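You operate a simulated robot arm through the tools that you are given. There is no shell and no other tool.

You run a simulated two-armed robot. Do the job below in one go: nothing can be reset, and whatever is moved stays where it is left.

Task
Press the ball in the press tray flat and put one small scoop of scallion on it.
Fine: slide the tray out for that and leave it out; stand the empty scoop back. Set down upright: small scoop. Where these are worked on the way, their far stop is far enough and under half their travel is too little: press tray.

It is judged by the outcome, as a careful person would: the job done as asked, and still so three seconds after it is handed in. It fails if anything else is knocked over, pushed out of place, dropped, spilled or broken.

Robot
Two 7-joint arms with fingered hands on one trunk that stands fixed in place. Base frame: the origin is at the foot of the trunk, x ahead of it, y to its left, z up; the work surface is at about z = 83. Lengths are in cm, angles in rad, forces in N, time in s.
The left shoulder is at [3, 11.9, 109.4], the right one opposite. With the tool pointing down near the work surface each hand reaches from about 32 to 76 cm from the base axis, measured 20 degrees to its own side. Payload 3.8 kg a hand.
Tool frame (each hand has its own): the origin (TCP) lies between the finger pads and is the grasp point; the fingertips stand 2.5 cm ahead of it; z points along the fingers, y is the line along which they close. The gripper opens to 8.8 cm. The gripper's body begins 2.9 cm behind the TCP. The gripper is a hand of 4 fingers: y runs from the thumb to the fingers, the wrist lies at [-1.3, -10.6, -17.4] in the tool frame, and closing takes about 1.5 s.
Orientation is that of the tool frame in the base frame, as a unit quaternion [x, y, z, w]. With the fingers straight down and the wrist toward the robot, the tool's x, y and z point along [0, 1, 0], [1, 0, 0] and [0, 0, -1] of the base frame.

Tools
- The arms move only by the tool send_rows. It takes "left_moves", "right_moves" or both (then of equal length, played together; a hand with none holds still); each is a list of rows, each a list of 7 numbers: the turn, a rotation vector about the tool's x, y, z in rad, then the shift along the tool's x, y, z in cm, then the opening, from 0 (shut) to 1 (fully open). In form: [[rx, ry, rz, dx, dy, dz, jaw], ...]. A call has 1 to 20 rows; each row is the pose to reach, as a shift and turn from the pose commanded when the call began, along the tool's axes at that moment. Rows are played at 5 a second. More than 5 cm and 0.15 rad between two rows, or a gripper value outside its range, and nothing of the call is played. Where a pose cannot be reached the arm comes as near as it can. A force on the tool above 40 N (or 10 N above the force at the start of the call, whichever is more), or a blocked arm, ends the call early, and 0.2 s more pass. Each finger travels about 15.3 cm/s and halts on what it meets, pressing with about 30 N; the grip force reading is that of the motor and also rises with nothing between the fingers. The clock runs only during rows and for 0.2 s after the last one: add rows that repeat a pose to give the fingers time. The reply holds the time, the measured pose of the TCP, the force on the tool along the base axes, the opening and the grip force, in the units named above and with some noise, with the torque about the TCP (base axes, N m) and any sound that the robot's microphone picked up, and new pictures: "show" is both (left out), scene, wrist or none (wrist: the cameras of the hands that moved).
- Cameras (640 x 400 px; columns grow to the right, rows downward): "scene" is now at [5.27, -0.05, 163.15]; the picture's right is [-0.03, -1.00, 0.00], its down [-0.82, 0.03, -0.58] and it looks along [0.58, -0.02, -0.82] (base axes); focal length 368 px, centre (320, 200). "left" rides on the left gripper at [-6.4, -8.3, -9.8] in its tool frame; the picture's right is [-0.62, -0.37, 0.69], its down [0.71, -0.63, 0.30] and it looks along [0.32, 0.68, 0.65] (tool axes); focal length 265 px, centre (320, 200). "right" rides on the right gripper at [6.4, -8.3, -9.8] in its tool frame; the picture's right is [-0.62, 0.37, -0.69], its down [-0.71, -0.63, 0.30] and it looks along [-0.32, 0.68, 0.65] (tool axes); focal length 265 px, centre (320, 200). There is no depth. A picture from a camera that has moved, and an enlarged one, comes with that camera's place and axes in the base frame and with its lens.
- lift_body(by): slides the trunk up (or, below 0, down) by that many cm; the arms and the scene camera ride with it, the base frame stays. It gives what a move gives, with no picture.
- preshape(shape, hand): the hand has 4 fingers and takes this shape, open, in about a second: jaw (thumb against the fingers, like two jaws); tri (thumb and two fingers); tip (a fingertip pinch); poke (one finger out to press); point (the index stretched); flat (the hand flat); cup (the hand cupped); fist (a fist). The gripper value then closes the fingers along that shape, each until it touches; the sizes above hold for jaw. It gives what a move gives, with no picture.
- turn_head(pan, tilt): turns the head with the scene camera to pan (to the left, within 2.094 rad either way) and tilt (down, from -0.506 to 1.204), counted from straight ahead of the robot. It gives what a move gives, and a new picture of the scene camera.
- enlarge(camera, box): a new picture of the part [left, top, right, bottom] of that camera's present view, enlarged. It takes no simulated time.
- finish_job(): hands the job in; it is judged then, once.

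Places have to be worked out from the pictures, the camera data and where the tool is seen. Open the grippers and draw the arms clear of the work before you hand the job in, unless the task says otherwise.

The tools are called after "Emit:" as a command line: name --argument value ..., lists and objects as JSON in quotes. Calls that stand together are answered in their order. send_rows: Moves the arms, as the interface text tells. Its arguments: {"type":"object","properties":{"left_moves":{"type":"array"},"right_moves":{"type":"array"},"show":{"type":"string","enum":["both","scene","wrist","none"]}},"required":[]} The other tools are called the same way: lift_body (by) slides the trunk up or down; preshape (shape, hand) gives the hand a shape; turn_head (pan, tilt) turns the head that bears the scene camera; enlarge (camera, box) takes an enlarged picture of a part of a camera's view; finish_job () hands the job in.

At the start:

```text
clock: 0.0
left_tcp_pos: [48.29, 16.22, 119.91]
left_tcp_rot: [0.707, 0.708, 0.0, 0.0]
left_force: [0.5, -0.3, 0.4]
left_ft_torque: [-0.02, -0.01, -0.04]
left_finger_gap: 8.78
left_grasp_force: 0.1
left_shape: jaw
right_tcp_pos: [44.05, -23.28, 118.4]
right_tcp_rot: [0.707, 0.707, 0.0, 0.0]
right_force: [-0.3, 0.0, 0.3]
right_ft_torque: [0.02, 0.0, -0.01]
right_finger_gap: 8.78
right_grasp_force: 0.1
right_shape: jaw
trunk travel left (down, up): [-25.0, 34.0]
head pan, tilt: [-0.033, 0.955]
```

scene: 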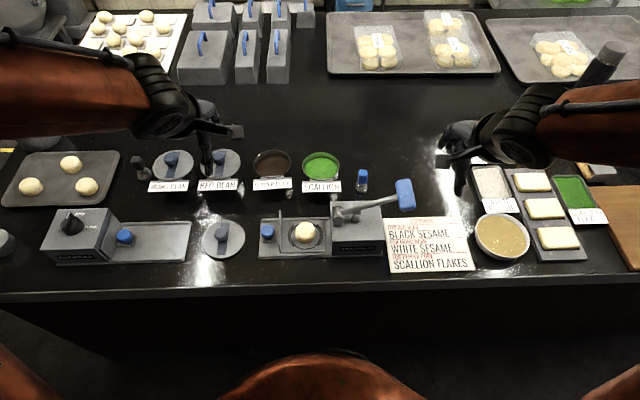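
right: 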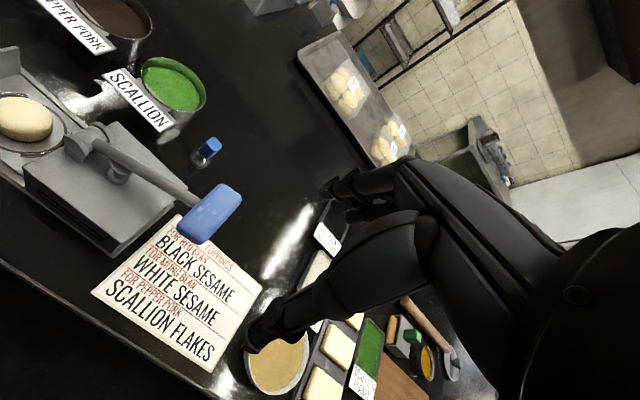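
left: 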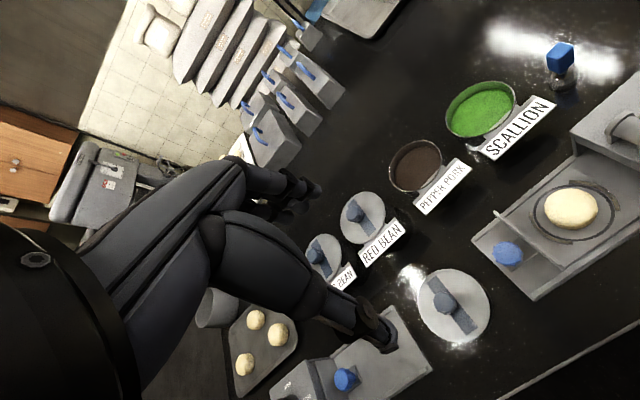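

I'll start by looking closely at the press, the scallion tub and the scoops.

Emit:
enlarge --camera "scene" --box '[240, 140, 440, 265]'

Emit:
enlarge --camera "scene" --box '[30, 130, 250, 270]'

Emit:
enlarge --camera "left" --box '[380, 20, 640, 300]'

Emit:
enlarge --camera "right" --box '[0, 0, 300, 260]'

```text
3.20 times, centred on (340, 202) of scene
camera zoom: at [5.27, -0.05, 163.15], right [-0.03, -1.0, 0.0], down [-0.82, 0.03, -0.58], along [0.58, -0.02, -0.82], focal length 1178 px, centre (256, 192)
```

zoom: 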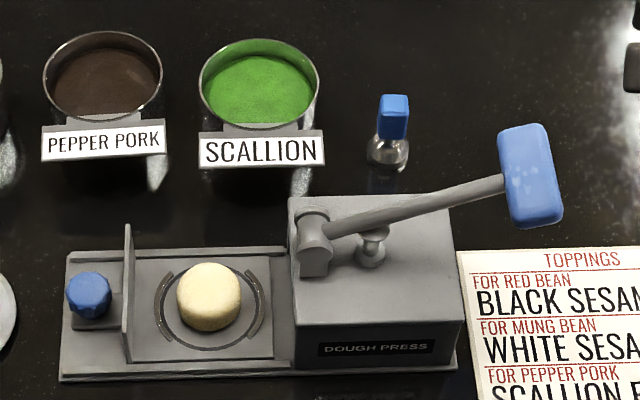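

```text
2.86 times, centred on (140, 200) of scene
camera zoom: at [5.27, -0.05, 163.15], right [-0.03, -1.0, 0.0], down [-0.82, 0.03, -0.58], along [0.58, -0.02, -0.82], focal length 1052 px, centre (834, 200)
```

zoom: 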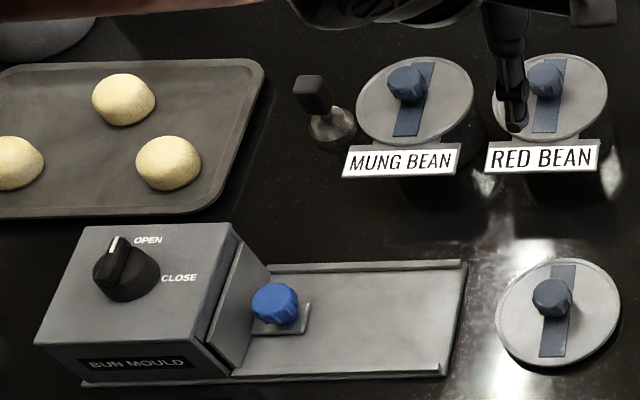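

```text
1.43 times, centred on (510, 160) of left
camera zoom: at [39.94, 9.79, 129.85], right [-0.37, -0.62, -0.69], down [-0.63, 0.71, -0.3], along [0.68, 0.32, -0.65], focal length 379 px, centre (49, 257)
```

zoom: 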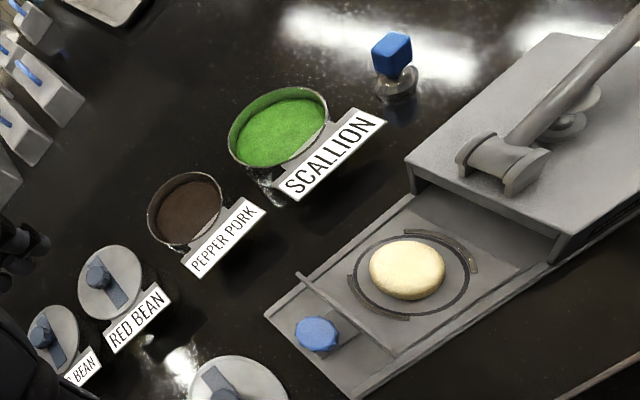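

```text
1.54 times, centred on (150, 130) of right
camera zoom: at [35.84, -16.91, 128.22], right [0.37, -0.62, 0.69], down [-0.63, -0.71, -0.3], along [0.68, -0.32, -0.65], focal length 408 px, centre (582, 308)
```

zoom: 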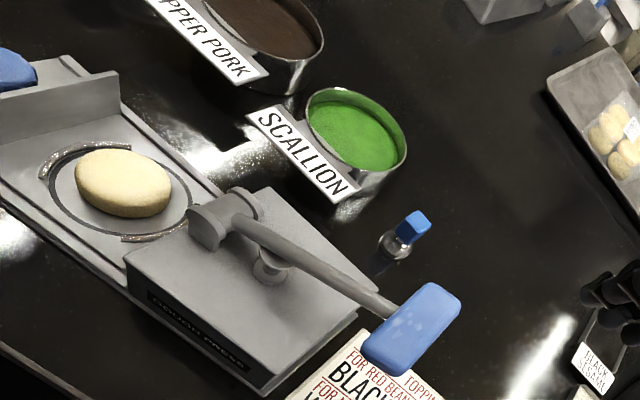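

The press tray is out to the left with the ball on it, and the lever is up on the housing's right end. Next I'll look closer at the two scoops to tell which is small, and at the rest of the bench.

Emit:
enlarge --camera "scene" --box '[330, 150, 394, 210]'

Emit:
enlarge --camera "scene" --box '[110, 140, 174, 200]'

Emit:
enlarge --camera "right" --box '[150, 110, 260, 190]'

Emit:
enlarge --camera "left" --box '[510, 20, 610, 100]'

Emit:
enlarge --camera "right" --box '[240, 220, 480, 400]'

Emit:
enlarge --camera "scene" --box '[400, 140, 640, 280]'

```text
6.67 times, centred on (362, 180) of scene
camera zoom: at [5.27, -0.05, 163.15], right [-0.03, -1.0, 0.0], down [-0.82, 0.03, -0.58], along [0.58, -0.02, -0.82], focal length 2454 px, centre (40, 333)
```

zoom: 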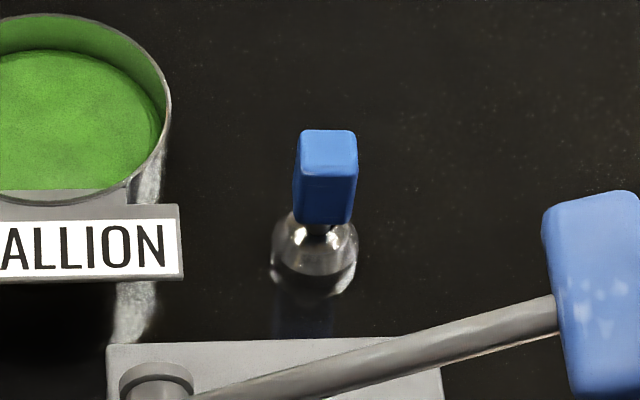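

```text
6.67 times, centred on (142, 170) of scene
camera zoom: at [5.27, -0.05, 163.15], right [-0.03, -1.0, 0.0], down [-0.82, 0.03, -0.58], along [0.58, -0.02, -0.82], focal length 2454 px, centre (1507, 400)
```

zoom: 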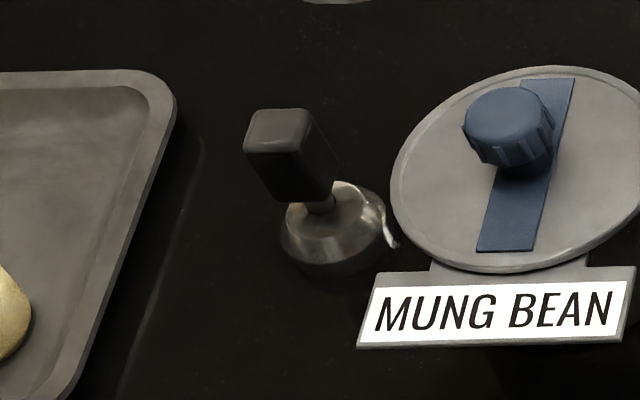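

```text
5.00 times, centred on (205, 150) of right
camera zoom: at [35.84, -16.91, 128.22], right [0.37, -0.62, 0.69], down [-0.63, -0.71, -0.3], along [0.68, -0.32, -0.65], focal length 1327 px, centre (895, 450)
```

zoom: 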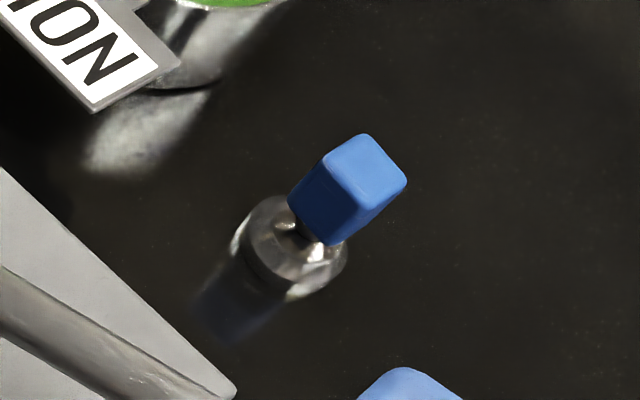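

```text
5.00 times, centred on (560, 60) of left
camera zoom: at [39.94, 9.79, 129.85], right [-0.37, -0.62, -0.69], down [-0.63, 0.71, -0.3], along [0.68, 0.32, -0.65], focal length 1327 px, centre (-880, 900)
```

zoom: 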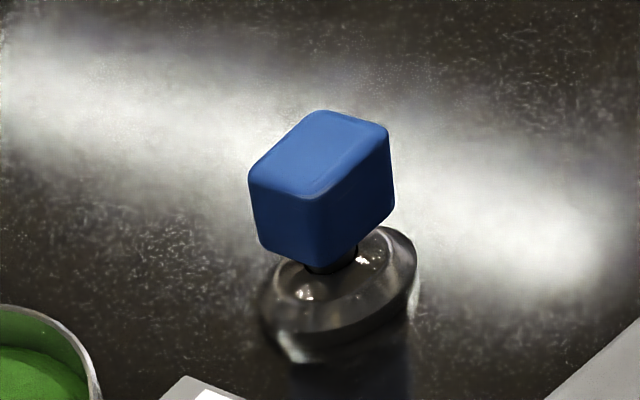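

```text
2.22 times, centred on (360, 310) of right
camera zoom: at [35.84, -16.91, 128.22], right [0.37, -0.62, 0.69], down [-0.63, -0.71, -0.3], along [0.68, -0.32, -0.65], focal length 590 px, centre (231, -44)
```

zoom: 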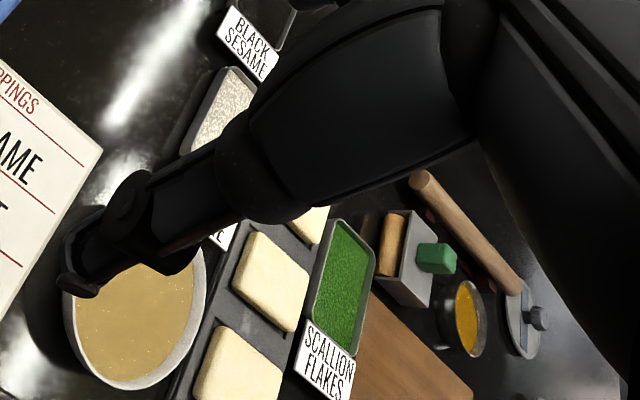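

```text
2.67 times, centred on (520, 210) of scene
camera zoom: at [5.27, -0.05, 163.15], right [-0.03, -1.0, 0.0], down [-0.82, 0.03, -0.58], along [0.58, -0.02, -0.82], focal length 982 px, centre (-213, 173)
```

zoom: 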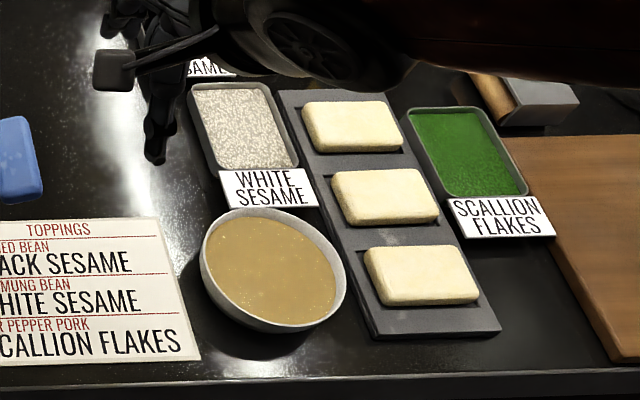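

The blue scoop's bowl is about 3.2 cm across and the black one about 4 cm, so the small scoop is the blue one. Next I'll take finer views of the tray knob, the door plate and the lever for measuring.

Emit:
enlarge --camera "scene" --box '[250, 200, 346, 260]'

Emit:
enlarge --camera "scene" --box '[320, 170, 420, 262]'

Emit:
enlarge --camera "left" --box '[470, 140, 640, 300]'

Emit:
enlarge --camera "right" --box '[0, 30, 250, 260]'

```text
6.67 times, centred on (298, 230) of scene
camera zoom: at [5.27, -0.05, 163.15], right [-0.03, -1.0, 0.0], down [-0.82, 0.03, -0.58], along [0.58, -0.02, -0.82], focal length 2454 px, centre (467, 0)
```

zoom: 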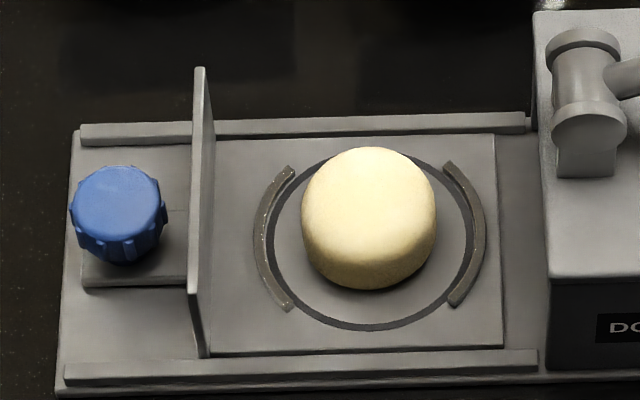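

```text
4.35 times, centred on (370, 216) of scene
camera zoom: at [5.27, -0.05, 163.15], right [-0.03, -1.0, 0.0], down [-0.82, 0.03, -0.58], along [0.58, -0.02, -0.82], focal length 1601 px, centre (103, 130)
```

zoom: 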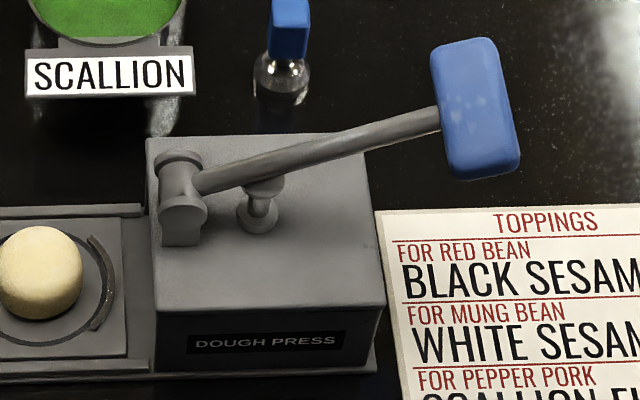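

```text
2.50 times, centred on (555, 220) of left
camera zoom: at [39.94, 9.79, 129.85], right [-0.37, -0.62, -0.69], down [-0.63, 0.71, -0.3], along [0.68, 0.32, -0.65], focal length 664 px, centre (-268, 150)
```

zoom: 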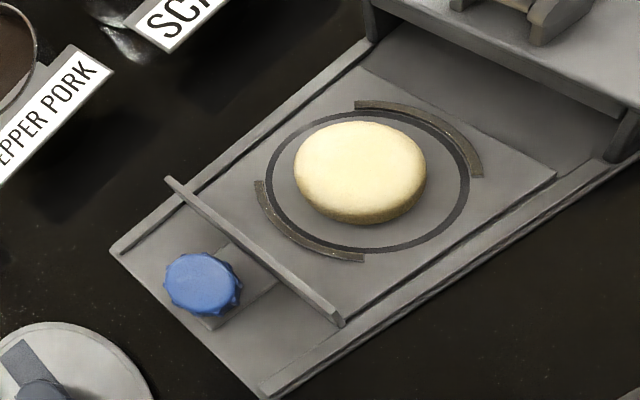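

```text
1.74 times, centred on (125, 145) of right
camera zoom: at [35.84, -16.91, 128.22], right [0.37, -0.62, 0.69], down [-0.63, -0.71, -0.3], along [0.68, -0.32, -0.65], focal length 462 px, centre (659, 296)
```

zoom: 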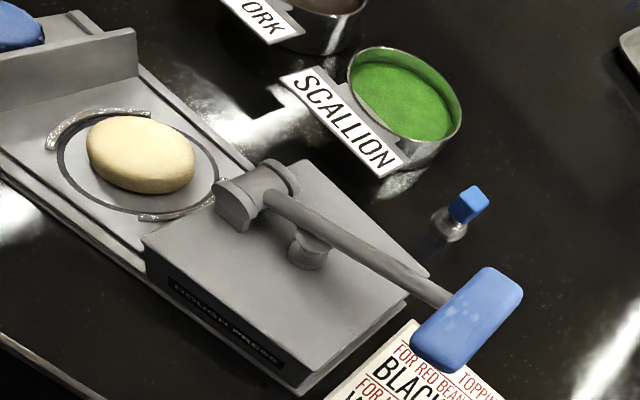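

The knob top is at about (50, 10.7, 88.5), the door plate at y≈8, the housing's left face at y≈-4, its top at z≈91, and the lever handle at about (50, -19.6, 101). I'll bring the left hand above the knob (open) and the right hand, closed, above the lever handle, both still well clear.

Emit:
send_rows --left_moves '[[0, 0, 0, -0.93, 0.28, 3.6, 1], [0, 0, 0, -1.86, 0.57, 7.2, 1], [0, 0, 0, -2.79, 0.85, 10.8, 1], [0, 0, 0, -3.71, 1.14, 14.4, 1], [0, 0, 0, -4.64, 1.42, 18, 1], [0, 0, 0, -5.57, 1.71, 21, 1], [0, 0, 0, -5.57, 1.71, 21, 1]]' --right_moves '[[0, 0, 0, 0.61, 0.99, 1.2, 0.5], [0, 0, 0, 1.23, 1.98, 2.4, 0], [0, 0, 0, 1.84, 2.98, 3.6, 0], [0, 0, 0, 2.45, 3.97, 4.8, 0], [0, 0, 0, 3.07, 4.96, 6, 0], [0, 0, 0, 3.68, 5.95, 7.4, 0], [0, 0, 0, 3.68, 5.95, 7.4, 0]]' --show "both"

```text
clock: 1.6
left_tcp_pos: [50.06, 10.34, 99.24]
left_tcp_rot: [0.707, 0.708, 0.0, 0.0]
left_force: [0.3, -0.2, 0.3]
left_ft_torque: [0.0, 0.0, -0.01]
left_finger_gap: 8.76
left_grasp_force: 0.1
left_shape: jaw
right_tcp_pos: [49.98, -19.6, 110.91]
right_tcp_rot: [0.707, 0.707, -0.001, 0.001]
right_force: [0.1, 0.5, -0.3]
right_ft_torque: [-0.01, 0.0, 0.01]
right_finger_gap: 0.01
right_grasp_force: 30.2
right_shape: jaw
trunk travel left (down, up): [-25.0, 34.0]
head pan, tilt: [-0.033, 0.955]
camera scene: at [5.15, -0.05, 163.16], right [-0.03, -1.0, 0.0], down [-0.82, 0.03, -0.58], along [0.58, -0.02, -0.82], focal length 368 px, centre (320, 200)
camera right: at [41.72, -13.28, 120.85], right [0.37, -0.62, 0.69], down [-0.63, -0.71, -0.3], along [0.68, -0.32, -0.65], focal length 265 px, centre (320, 200)
camera left: at [41.64, 4.16, 108.99], right [-0.37, -0.62, -0.69], down [-0.63, 0.71, -0.31], along [0.68, 0.32, -0.65], focal length 265 px, centre (320, 200)
```

scene: 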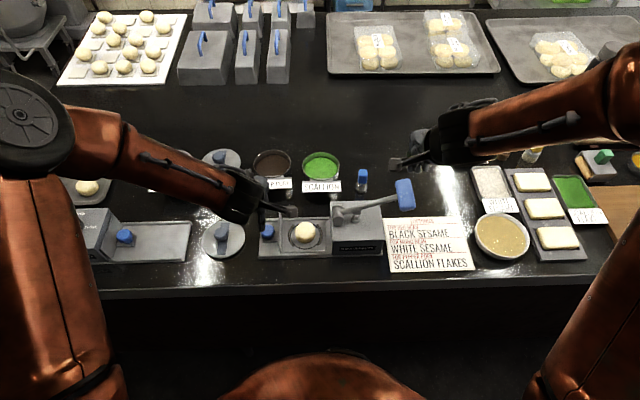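
right: 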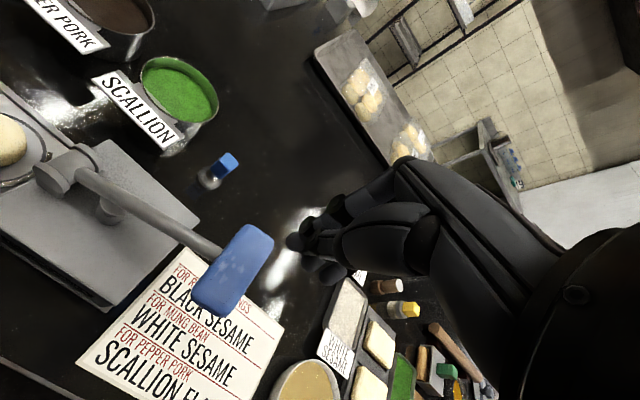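
left: 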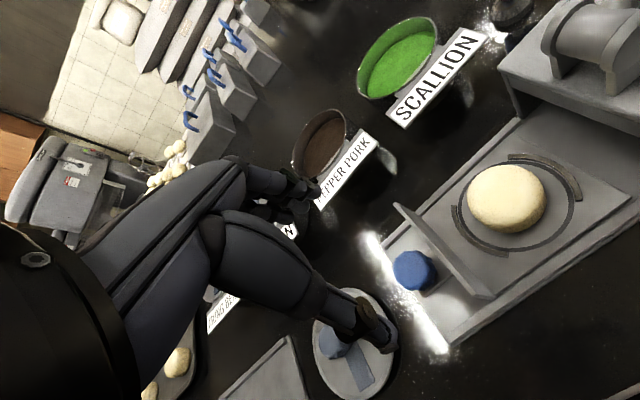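

The left hand is above the tray. I'll enlarge the left wrist view to place the knob precisely, and the right one for the lever handle.

Emit:
enlarge --camera "left" --box '[300, 180, 520, 360]'

Emit:
enlarge --camera "right" --box '[170, 130, 390, 310]'

Emit:
enlarge --camera "scene" --box '[220, 160, 440, 290]'

```text
2.22 times, centred on (410, 270) of left
camera zoom: at [41.64, 4.16, 108.99], right [-0.37, -0.62, -0.69], down [-0.63, 0.71, -0.31], along [0.68, 0.32, -0.65], focal length 590 px, centre (120, 44)
```

zoom: 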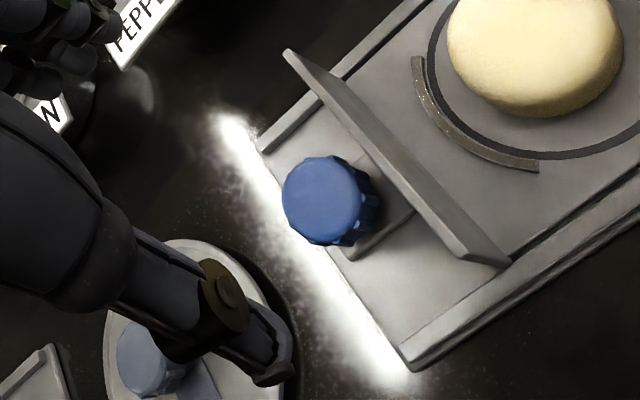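

```text
2.22 times, centred on (280, 220) of right
camera zoom: at [41.72, -13.28, 120.85], right [0.37, -0.62, 0.69], down [-0.63, -0.71, -0.3], along [0.68, -0.32, -0.65], focal length 590 px, centre (409, 156)
```

zoom: 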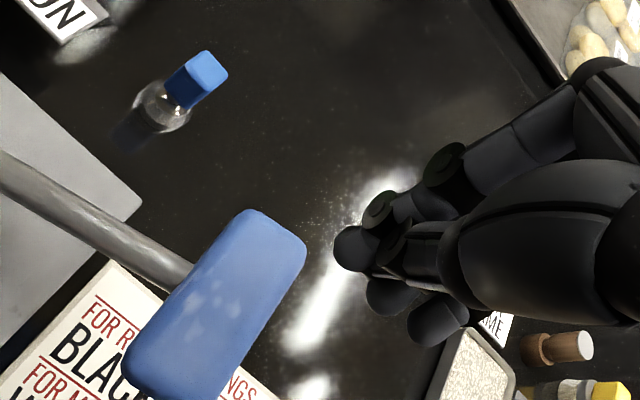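

```text
2.91 times, centred on (330, 225) of scene
camera zoom: at [5.15, -0.05, 163.16], right [-0.03, -1.0, 0.0], down [-0.82, 0.03, -0.58], along [0.58, -0.02, -0.82], focal length 1071 px, centre (291, 127)
```

zoom: 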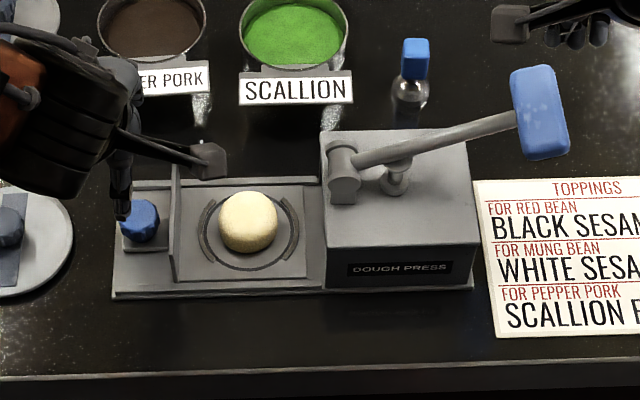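

Refined, the knob centre is about (50.1, 10.6) with its top near z 88. I'll lower the left hand partway with the jaw about two thirds open and check alignment.

Emit:
send_rows --left_moves '[[0, 0, 0, 0, 0.05, 2, 0.75], [0, 0, 0, 0, 0.1, 4, 0.65], [0, 0, 0, 0, 0.1, 6, 0.65], [0, 0, 0, 0, 0.1, 6, 0.65], [0, 0, 0, 0, 0.1, 6, 0.65]]' --show "both"

Emit:
enlarge --camera "left" --box '[260, 160, 480, 360]'

Emit:
enlarge --camera "scene" --box '[220, 180, 360, 270]'

```text
clock: 2.8
left_tcp_pos: [50.13, 10.62, 93.0]
left_tcp_rot: [0.707, 0.707, 0.0, 0.0]
left_force: [0.1, -0.5, 0.4]
left_ft_torque: [-0.01, 0.0, 0.0]
left_finger_gap: 5.76
left_grasp_force: 0.0
left_shape: jaw
right_tcp_pos: [50.04, -19.51, 111.0]
right_tcp_rot: [0.707, 0.708, 0.001, 0.0]
right_force: [0.0, 0.0, 0.3]
right_ft_torque: [-0.03, -0.03, 0.03]
right_finger_gap: 0.02
right_grasp_force: 30.3
right_shape: jaw
trunk travel left (down, up): [-25.0, 34.0]
head pan, tilt: [-0.033, 0.955]
camera scene: at [5.3, -0.03, 163.15], right [-0.03, -1.0, 0.0], down [-0.82, 0.03, -0.58], along [0.58, -0.02, -0.82], focal length 368 px, centre (320, 200)
camera left: at [41.81, 4.26, 102.89], right [-0.37, -0.62, -0.69], down [-0.63, 0.71, -0.3], along [0.68, 0.32, -0.65], focal length 265 px, centre (320, 200)
```

scene: 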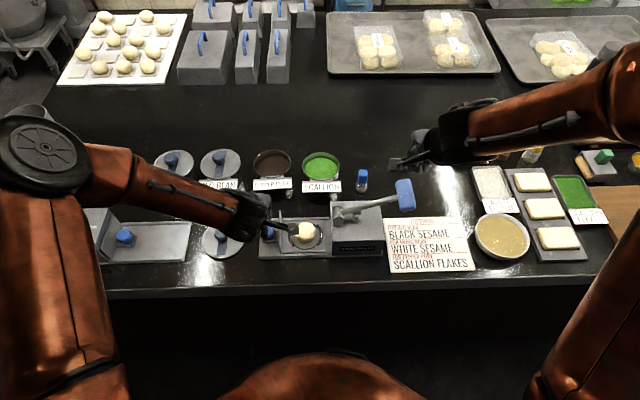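
left: 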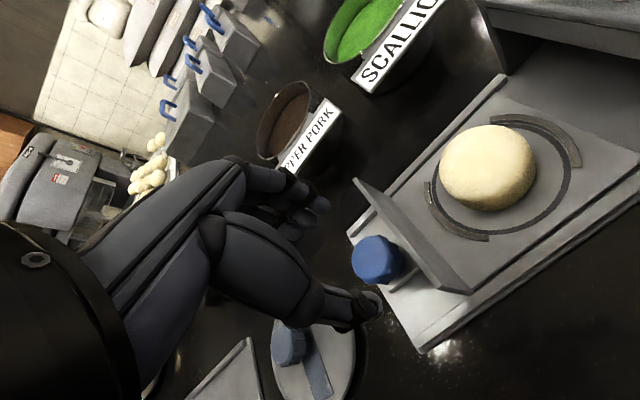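

```text
2.00 times, centred on (370, 260) of left
camera zoom: at [41.81, 4.26, 102.89], right [-0.37, -0.62, -0.69], down [-0.63, 0.71, -0.3], along [0.68, 0.32, -0.65], focal length 531 px, centre (220, 80)
```

zoom: 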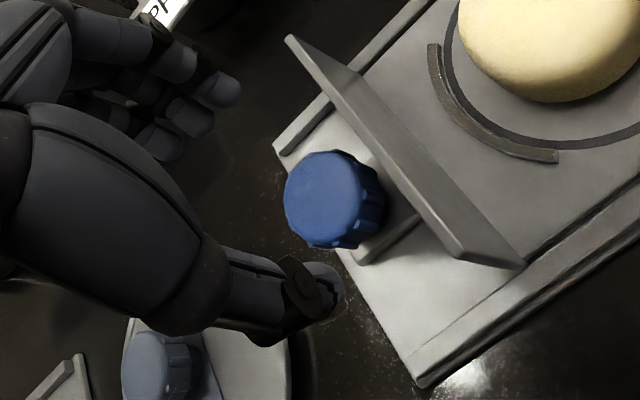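

```text
4.44 times, centred on (290, 225) of scene
camera zoom: at [5.3, -0.03, 163.15], right [-0.03, -1.0, 0.0], down [-0.82, 0.03, -0.58], along [0.58, -0.02, -0.82], focal length 1636 px, centre (453, 89)
```

zoom: 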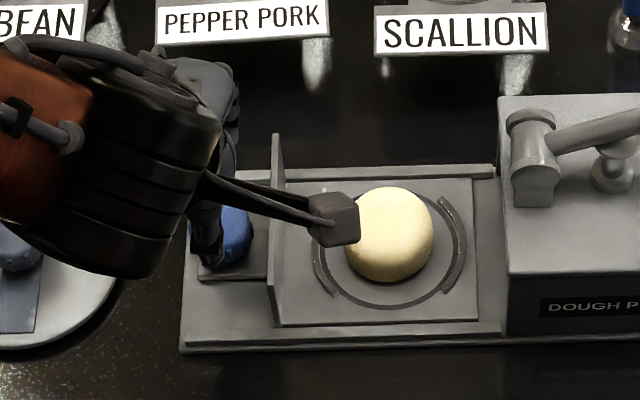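

The knob lines up at about (49.9, 10.45, top 88.4). I'll descend to TCP z≈88 around it, biased slightly away from the door plate, and check before closing.

Emit:
send_rows --left_moves '[[0, 0, 0, 0.05, -0.1, 1.2, 0.65], [0, 0, 0, 0.1, -0.2, 2.4, 0.65], [0, 0, 0, 0.1, -0.2, 3.6, 0.65], [0, 0, 0, 0.1, -0.2, 4.8, 0.65], [0, 0, 0, 0.1, -0.2, 4.8, 0.65]]' --show "wrist"

Emit:
enlarge --camera "left" --box '[220, 140, 440, 340]'

Emit:
enlarge --camera "scene" --box '[220, 180, 360, 270]'

```text
clock: 4.0
left_tcp_pos: [49.86, 10.63, 88.31]
left_tcp_rot: [0.707, 0.707, 0.0, 0.0]
left_force: [0.0, -0.4, 0.6]
left_ft_torque: [0.02, 0.0, -0.01]
left_finger_gap: 5.76
left_grasp_force: 0.0
left_shape: jaw
right_tcp_pos: [50.12, -19.66, 110.98]
right_tcp_rot: [0.707, 0.707, 0.0, -0.001]
right_force: [-0.4, 0.1, -0.8]
right_ft_torque: [0.01, -0.01, 0.0]
right_finger_gap: 0.0
right_grasp_force: 29.6
right_shape: jaw
trunk travel left (down, up): [-25.0, 34.0]
head pan, tilt: [-0.033, 0.955]
camera left: at [41.57, 4.25, 98.07], right [-0.37, -0.62, -0.69], down [-0.63, 0.71, -0.3], along [0.68, 0.32, -0.65], focal length 265 px, centre (320, 200)
```

left: 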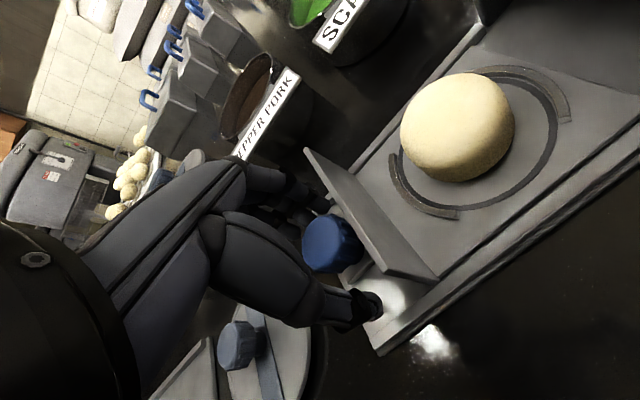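

```text
2.00 times, centred on (330, 240) of left
camera zoom: at [41.57, 4.25, 98.07], right [-0.37, -0.62, -0.69], down [-0.63, 0.71, -0.3], along [0.68, 0.32, -0.65], focal length 531 px, centre (300, 120)
```

zoom: 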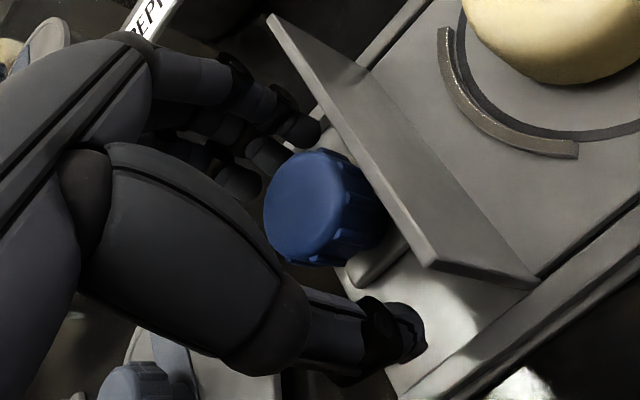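

```text
4.44 times, centred on (290, 225) of scene
camera zoom: at [5.27, -0.06, 163.15], right [-0.03, -1.0, 0.0], down [-0.82, 0.03, -0.58], along [0.58, -0.02, -0.82], focal length 1636 px, centre (453, 89)
```

zoom: 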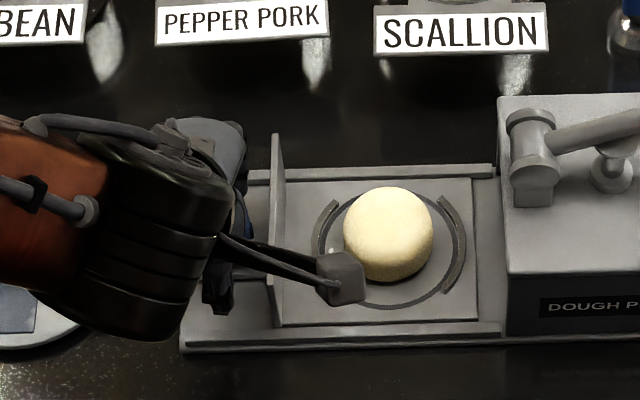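

The fingers straddle the knob with no contact. I'll drop another half centimetre and close on it.

Emit:
send_rows --left_moves '[[0, 0, 0, 0, 0, 0.5, 0.65], [0, 0, 0, 0, 0, 0.5, 0.4], [0, 0, 0, 0, 0, 0.5, 0.2], [0, 0, 0, 0, 0, 0.5, 0.1], [0, 0, 0, 0, 0, 0.5, 0.1], [0, 0, 0, 0, 0, 0.5, 0.1], [0, 0, 0, 0, 0, 0.5, 0.1]]' --show "both"

```text
clock: 5.6
left_tcp_pos: [49.83, 10.58, 87.7]
left_tcp_rot: [0.707, 0.707, 0.0, -0.001]
left_force: [5.8, -4.3, -4.8]
left_ft_torque: [-0.08, -0.08, -0.1]
left_finger_gap: 2.73
left_grasp_force: 30.4
left_shape: jaw
right_tcp_pos: [50.13, -19.62, 110.82]
right_tcp_rot: [0.707, 0.707, 0.0, -0.001]
right_force: [-1.0, 0.5, -0.3]
right_ft_torque: [-0.01, 0.02, 0.01]
right_finger_gap: 0.01
right_grasp_force: 29.6
right_shape: jaw
trunk travel left (down, up): [-25.0, 34.0]
head pan, tilt: [-0.033, 0.955]
camera scene: at [5.41, -0.09, 163.14], right [-0.03, -1.0, 0.0], down [-0.82, 0.03, -0.58], along [0.58, -0.02, -0.82], focal length 368 px, centre (320, 200)
camera left: at [41.59, 4.24, 97.52], right [-0.37, -0.62, -0.69], down [-0.63, 0.71, -0.3], along [0.68, 0.32, -0.65], focal length 265 px, centre (320, 200)
```

scene: 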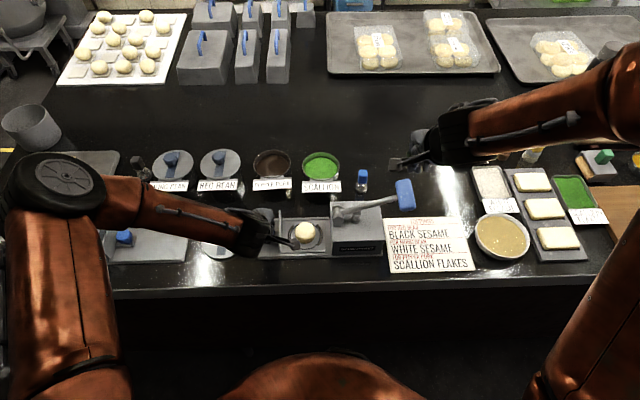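
left: 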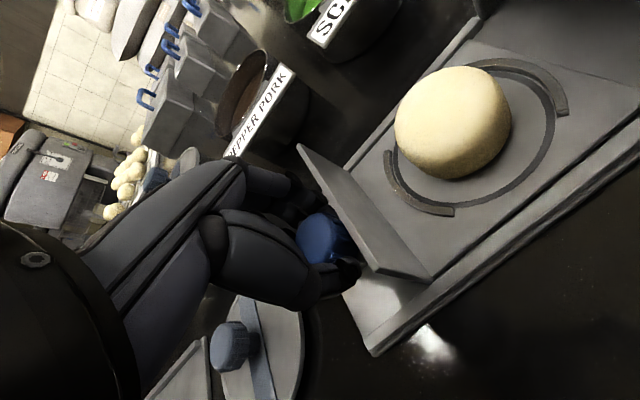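

The knob is gripped (gap 2.73 cm, 30 N). I'll slide the tray in toward -y slowly, about 10.5 cm first.

Emit:
send_rows --left_moves '[[0, 0, 0, -0.4, 0, 0, 0.1], [0, 0, 0, -1.0, 0, 0, 0.1], [0, 0, 0, -1.7, 0, 0, 0.1], [0, 0, 0, -2.4, 0, 0, 0.1], [0, 0, 0, -3.1, 0, 0, 0.1], [0, 0, 0, -3.8, 0, 0, 0.1], [0, 0, 0, -4.5, 0, 0, 0.1], [0, 0, 0, -5.2, 0, 0, 0.1], [0, 0, 0, -5.9, 0, 0, 0.1], [0, 0, 0, -6.6, 0, 0, 0.1], [0, 0, 0, -7.3, 0, 0, 0.1], [0, 0, 0, -8.0, 0, 0, 0.1], [0, 0, 0, -8.6, 0, 0, 0.1], [0, 0, 0, -9.2, 0, 0, 0.1], [0, 0, 0, -9.7, 0, 0, 0.1], [0, 0, 0, -10.1, 0, 0, 0.1], [0, 0, 0, -10.4, 0, 0, 0.1], [0, 0, 0, -10.4, 0, 0, 0.1]]' --show "both"

Emit:
enlarge --camera "scene" --box '[230, 170, 430, 280]'

```text
clock: 9.4
left_tcp_pos: [49.83, 0.1, 87.69]
left_tcp_rot: [0.707, 0.707, -0.001, 0.0]
left_force: [3.9, 1.6, -4.2]
left_ft_torque: [0.01, 0.01, -0.02]
left_finger_gap: 2.69
left_grasp_force: 30.3
left_shape: jaw
right_tcp_pos: [50.08, -19.61, 110.87]
right_tcp_rot: [0.707, 0.707, -0.001, -0.002]
right_force: [-0.6, 0.2, 0.1]
right_ft_torque: [-0.01, 0.0, 0.03]
right_finger_gap: 0.03
right_grasp_force: 30.1
right_shape: jaw
trunk travel left (down, up): [-25.0, 34.0]
head pan, tilt: [-0.033, 0.955]
camera scene: at [5.38, -0.03, 163.14], right [-0.03, -1.0, 0.0], down [-0.82, 0.03, -0.58], along [0.58, -0.02, -0.82], focal length 368 px, centre (320, 200)
camera left: at [41.6, -6.07, 97.52], right [-0.37, -0.62, -0.69], down [-0.63, 0.71, -0.3], along [0.68, 0.32, -0.65], focal length 265 px, centre (320, 200)
```

scene: 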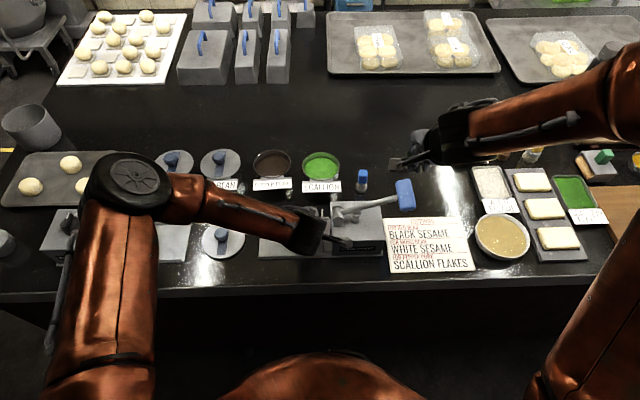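
left: 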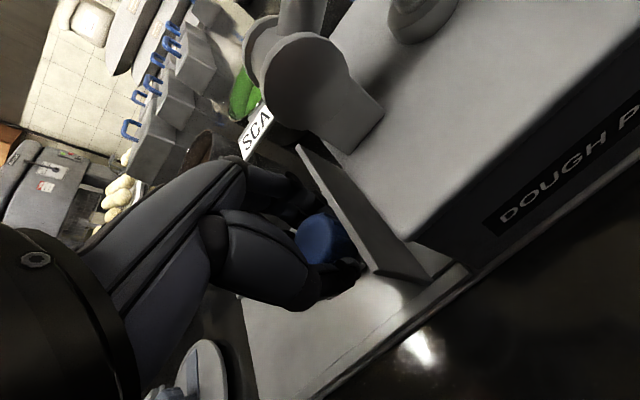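

```text
3.20 times, centred on (330, 225) of scene
camera zoom: at [5.38, -0.03, 163.14], right [-0.03, -1.0, 0.0], down [-0.82, 0.03, -0.58], along [0.58, -0.02, -0.82], focal length 1178 px, centre (288, 120)
```

zoom: 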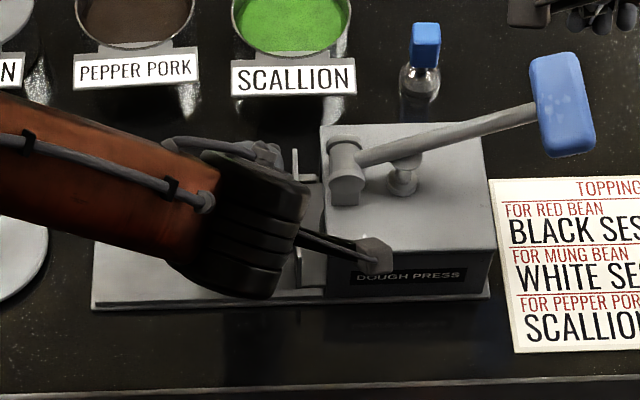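

The tray moved 10.5 cm freely and a small gap to the housing remains. I'll continue in small steps until the stop.

Emit:
send_rows --left_moves '[[0, 0, 0, -0.4, 0, 0, 0.1], [0, 0, 0, -0.8, 0, 0, 0.1], [0, 0, 0, -1.1, 0, 0, 0.1], [0, 0, 0, -1.4, 0, 0, 0.1], [0, 0, 0, -1.7, 0, 0, 0.1], [0, 0, 0, -2.0, 0, 0, 0.1], [0, 0, 0, -2.0, 0, 0, 0.1]]' --show "both"

Emit:
enlarge --camera "scene" --box '[230, 170, 430, 280]'

```text
clock: 11.0
left_tcp_pos: [49.98, -1.52, 87.78]
left_tcp_rot: [0.706, 0.708, 0.001, -0.001]
left_force: [0.2, 12.8, -3.5]
left_ft_torque: [0.18, 0.05, 0.11]
left_finger_gap: 2.7
left_grasp_force: 29.5
left_shape: jaw
right_tcp_pos: [50.0, -19.56, 111.0]
right_tcp_rot: [0.708, 0.707, 0.0, 0.001]
right_force: [-0.1, -0.6, 0.1]
right_ft_torque: [0.0, 0.01, 0.0]
right_finger_gap: 0.01
right_grasp_force: 30.1
right_shape: jaw
trunk travel left (down, up): [-25.0, 34.0]
head pan, tilt: [-0.033, 0.955]
camera scene: at [5.31, 0.15, 163.15], right [-0.03, -1.0, 0.0], down [-0.82, 0.03, -0.58], along [0.58, -0.02, -0.82], focal length 368 px, centre (320, 200)
camera left: at [41.64, -7.84, 97.48], right [-0.37, -0.62, -0.69], down [-0.63, 0.71, -0.3], along [0.68, 0.33, -0.65], focal length 265 px, centre (320, 200)
```

scene: 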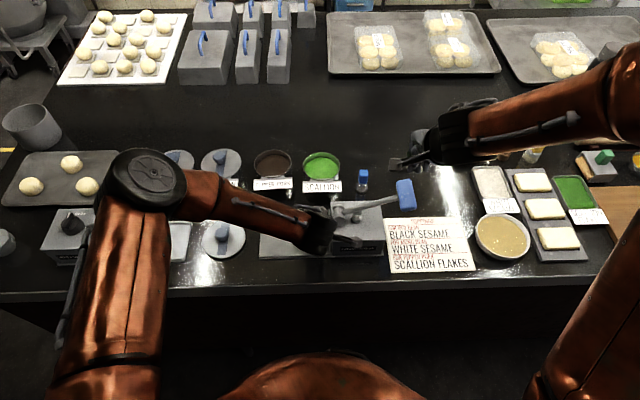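
left: 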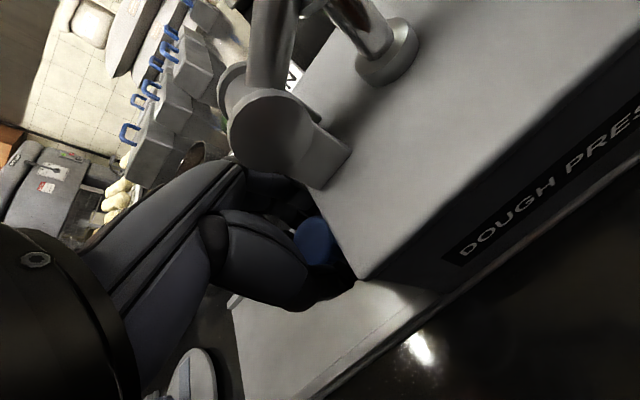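

```text
3.20 times, centred on (330, 225) of scene
camera zoom: at [5.31, 0.15, 163.15], right [-0.03, -1.0, 0.0], down [-0.82, 0.03, -0.58], along [0.58, -0.02, -0.82], focal length 1178 px, centre (288, 120)
```

zoom: 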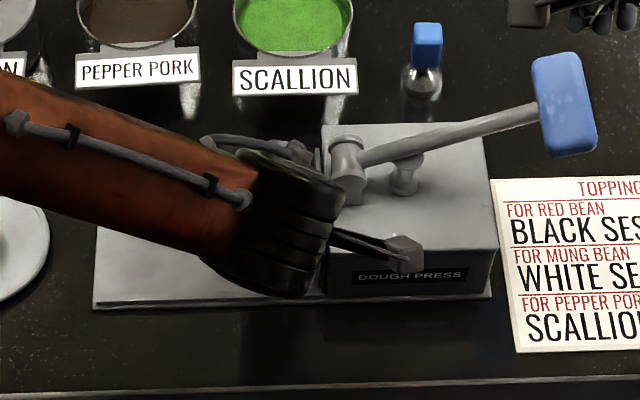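

The tray is at its stop (force rose to 13 N against me). I'll keep holding the knob, and bring the closed right fingertips to just above the lever handle, whose top I place at about (49.4, -18.8, 102.7).

Emit:
send_rows --left_moves '[[0, 0, 0, 0.15, 0, 0, 0.1], [0, 0, 0, 0.15, 0, 0, 0.1], [0, 0, 0, 0.15, 0, 0, 0.1], [0, 0, 0, 0.15, 0, 0, 0.1]]' --right_moves '[[0, 0, 0, 0.3, -0.2, 1.5, 0], [0, 0, 0, 0.6, -0.4, 3, 0], [0, 0, 0, 0.85, -0.6, 4.6, 0], [0, 0, 0, 0.85, -0.6, 4.6, 0]]' --show "both"

Emit:
enlarge --camera "scene" --box '[320, 150, 460, 260]'

Emit:
enlarge --camera "right" --box '[200, 150, 420, 330]'

```text
clock: 12.0
left_tcp_pos: [49.84, -1.5, 87.66]
left_tcp_rot: [0.707, 0.707, 0.0, -0.001]
left_force: [0.4, 12.0, -4.7]
left_ft_torque: [0.18, 0.03, 0.14]
left_finger_gap: 2.69
left_grasp_force: 30.2
left_shape: jaw
right_tcp_pos: [49.53, -18.55, 106.31]
right_tcp_rot: [0.707, 0.707, 0.0, 0.0]
right_force: [-0.4, -0.1, -0.2]
right_ft_torque: [0.01, 0.0, -0.03]
right_finger_gap: 0.0
right_grasp_force: 30.0
right_shape: jaw
trunk travel left (down, up): [-25.0, 34.0]
head pan, tilt: [-0.033, 0.955]
camera scene: at [5.36, 0.15, 163.14], right [-0.03, -1.0, 0.0], down [-0.82, 0.03, -0.58], along [0.58, -0.02, -0.82], focal length 368 px, centre (320, 200)
camera right: at [41.22, -12.25, 116.19], right [0.37, -0.62, 0.69], down [-0.63, -0.72, -0.3], along [0.68, -0.32, -0.65], focal length 265 px, centre (320, 200)
camera left: at [41.63, -7.8, 97.53], right [-0.37, -0.62, -0.69], down [-0.63, 0.71, -0.3], along [0.68, 0.32, -0.65], focal length 265 px, centre (320, 200)
```

scene: 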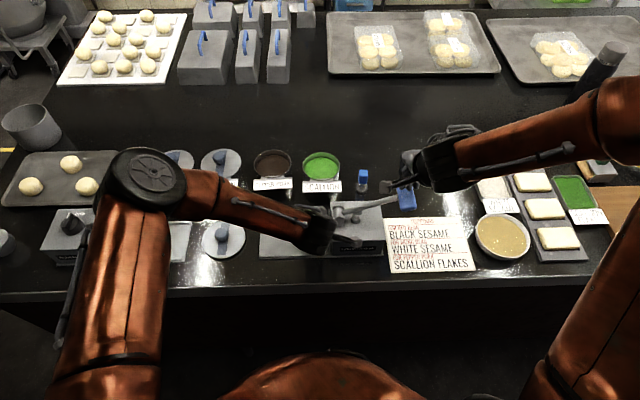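
right: 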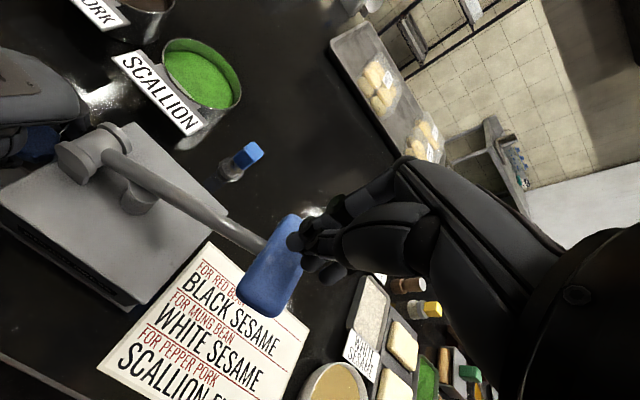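
left: 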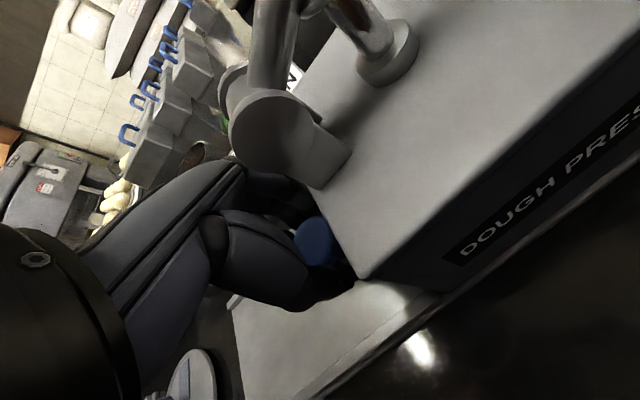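

```text
3.64 times, centred on (390, 205) of scene
camera zoom: at [5.36, 0.15, 163.14], right [-0.03, -1.0, 0.0], down [-0.82, 0.03, -0.58], along [0.58, -0.02, -0.82], focal length 1339 px, centre (66, 182)
```

zoom: 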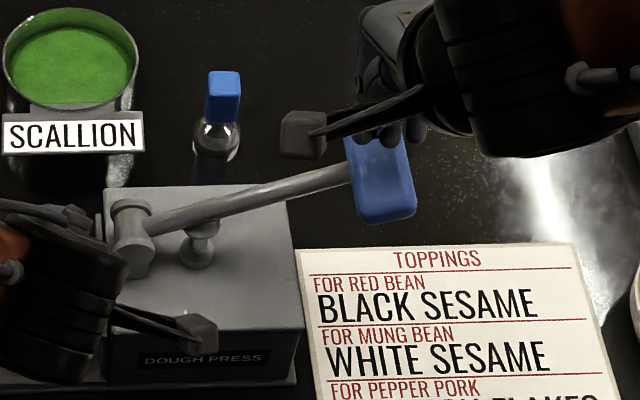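

```text
2.22 times, centred on (310, 240) of right
camera zoom: at [41.22, -12.25, 116.19], right [0.37, -0.62, 0.69], down [-0.63, -0.72, -0.3], along [0.68, -0.32, -0.65], focal length 590 px, centre (342, 111)
```

zoom: 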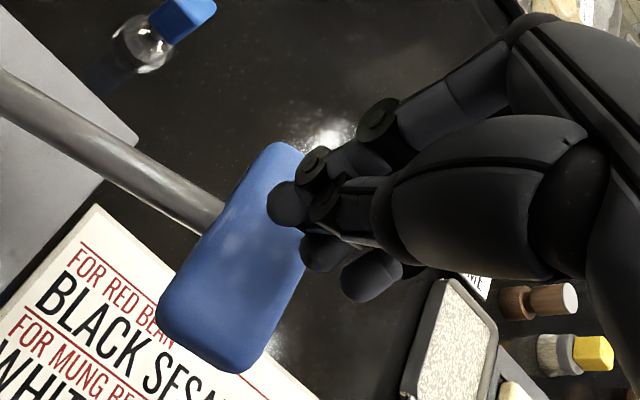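

The fingertips are just above the handle, slightly toward its far end; I'll shift back about 0.8 cm and press down following the lever's arc, stopping on any high force.

Emit:
send_rows --right_moves '[[0, 0, 0, 0.05, -0.8, 0.5, 0], [0, 0, 0, 0.0, -0.8, 1.0, 0], [0, 0, 0, -0.1, -0.8, 1.5, 0], [0, 0, 0, -0.4, -0.8, 2.0, 0], [0, 0, 0, -0.75, -0.8, 2.6, 0], [0, 0, 0, -1.05, -0.8, 3.2, 0], [0, 0, 0, -1.35, -0.8, 3.8, 0], [0, 0, 0, -1.6, -0.8, 4.4, 0], [0, 0, 0, -1.85, -0.8, 5.0, 0]]' --show "both"

Emit:
enlarge --camera "scene" --box '[320, 150, 460, 260]'

Emit:
enlarge --camera "right" --box '[200, 150, 420, 330]'

```text
clock: 14.0
left_tcp_pos: [49.94, -1.5, 87.79]
left_tcp_rot: [0.706, 0.708, 0.0, 0.0]
left_force: [1.0, 10.6, -6.3]
left_ft_torque: [0.23, -0.04, 0.15]
left_finger_gap: 2.7
left_grasp_force: 30.1
left_shape: jaw
right_tcp_pos: [48.74, -20.42, 101.31]
right_tcp_rot: [0.707, 0.707, -0.001, 0.0]
right_force: [-0.2, 1.8, 2.6]
right_ft_torque: [0.0, 0.02, 0.01]
right_finger_gap: 0.0
right_grasp_force: 29.7
right_shape: jaw
trunk travel left (down, up): [-25.0, 34.0]
head pan, tilt: [-0.033, 0.955]
camera scene: at [5.35, 0.15, 163.15], right [-0.03, -1.0, 0.0], down [-0.82, 0.03, -0.58], along [0.58, -0.02, -0.82], focal length 368 px, centre (320, 200)
camera right: at [40.44, -14.1, 111.22], right [0.37, -0.62, 0.69], down [-0.63, -0.71, -0.3], along [0.68, -0.32, -0.65], focal length 265 px, centre (320, 200)
```

scene: 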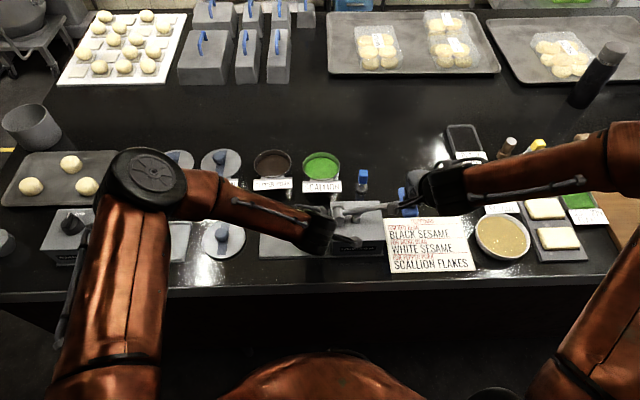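
right: 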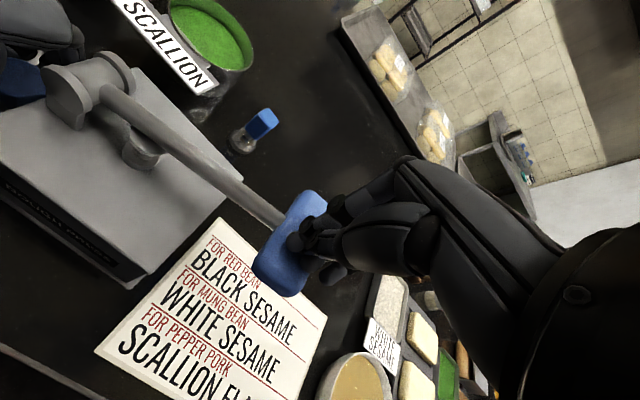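

```text
3.64 times, centred on (390, 205) of scene
camera zoom: at [5.35, 0.15, 163.15], right [-0.03, -1.0, 0.0], down [-0.82, 0.03, -0.58], along [0.58, -0.02, -0.82], focal length 1339 px, centre (66, 182)
```

zoom: 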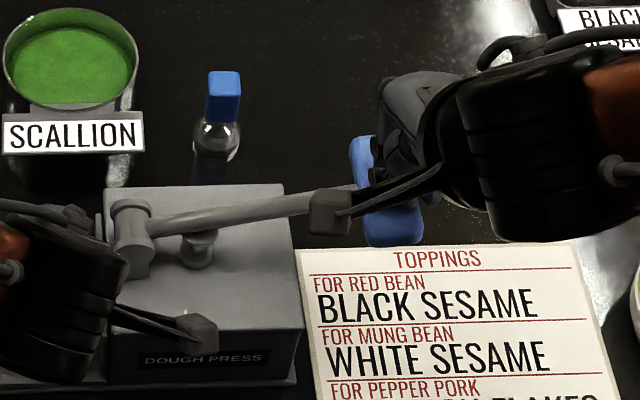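

```text
2.22 times, centred on (310, 240) of right
camera zoom: at [40.44, -14.1, 111.22], right [0.37, -0.62, 0.69], down [-0.63, -0.71, -0.3], along [0.68, -0.32, -0.65], focal length 590 px, centre (342, 111)
```

zoom: 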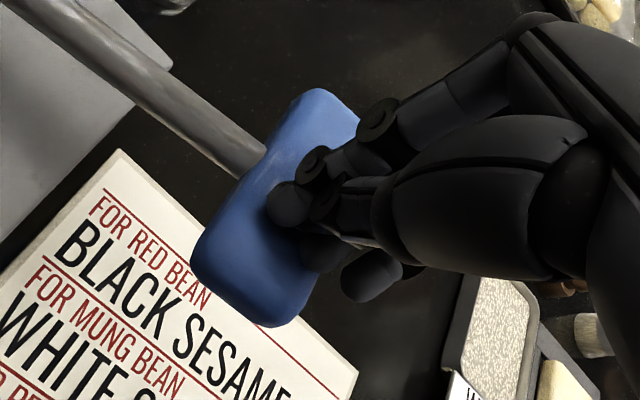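

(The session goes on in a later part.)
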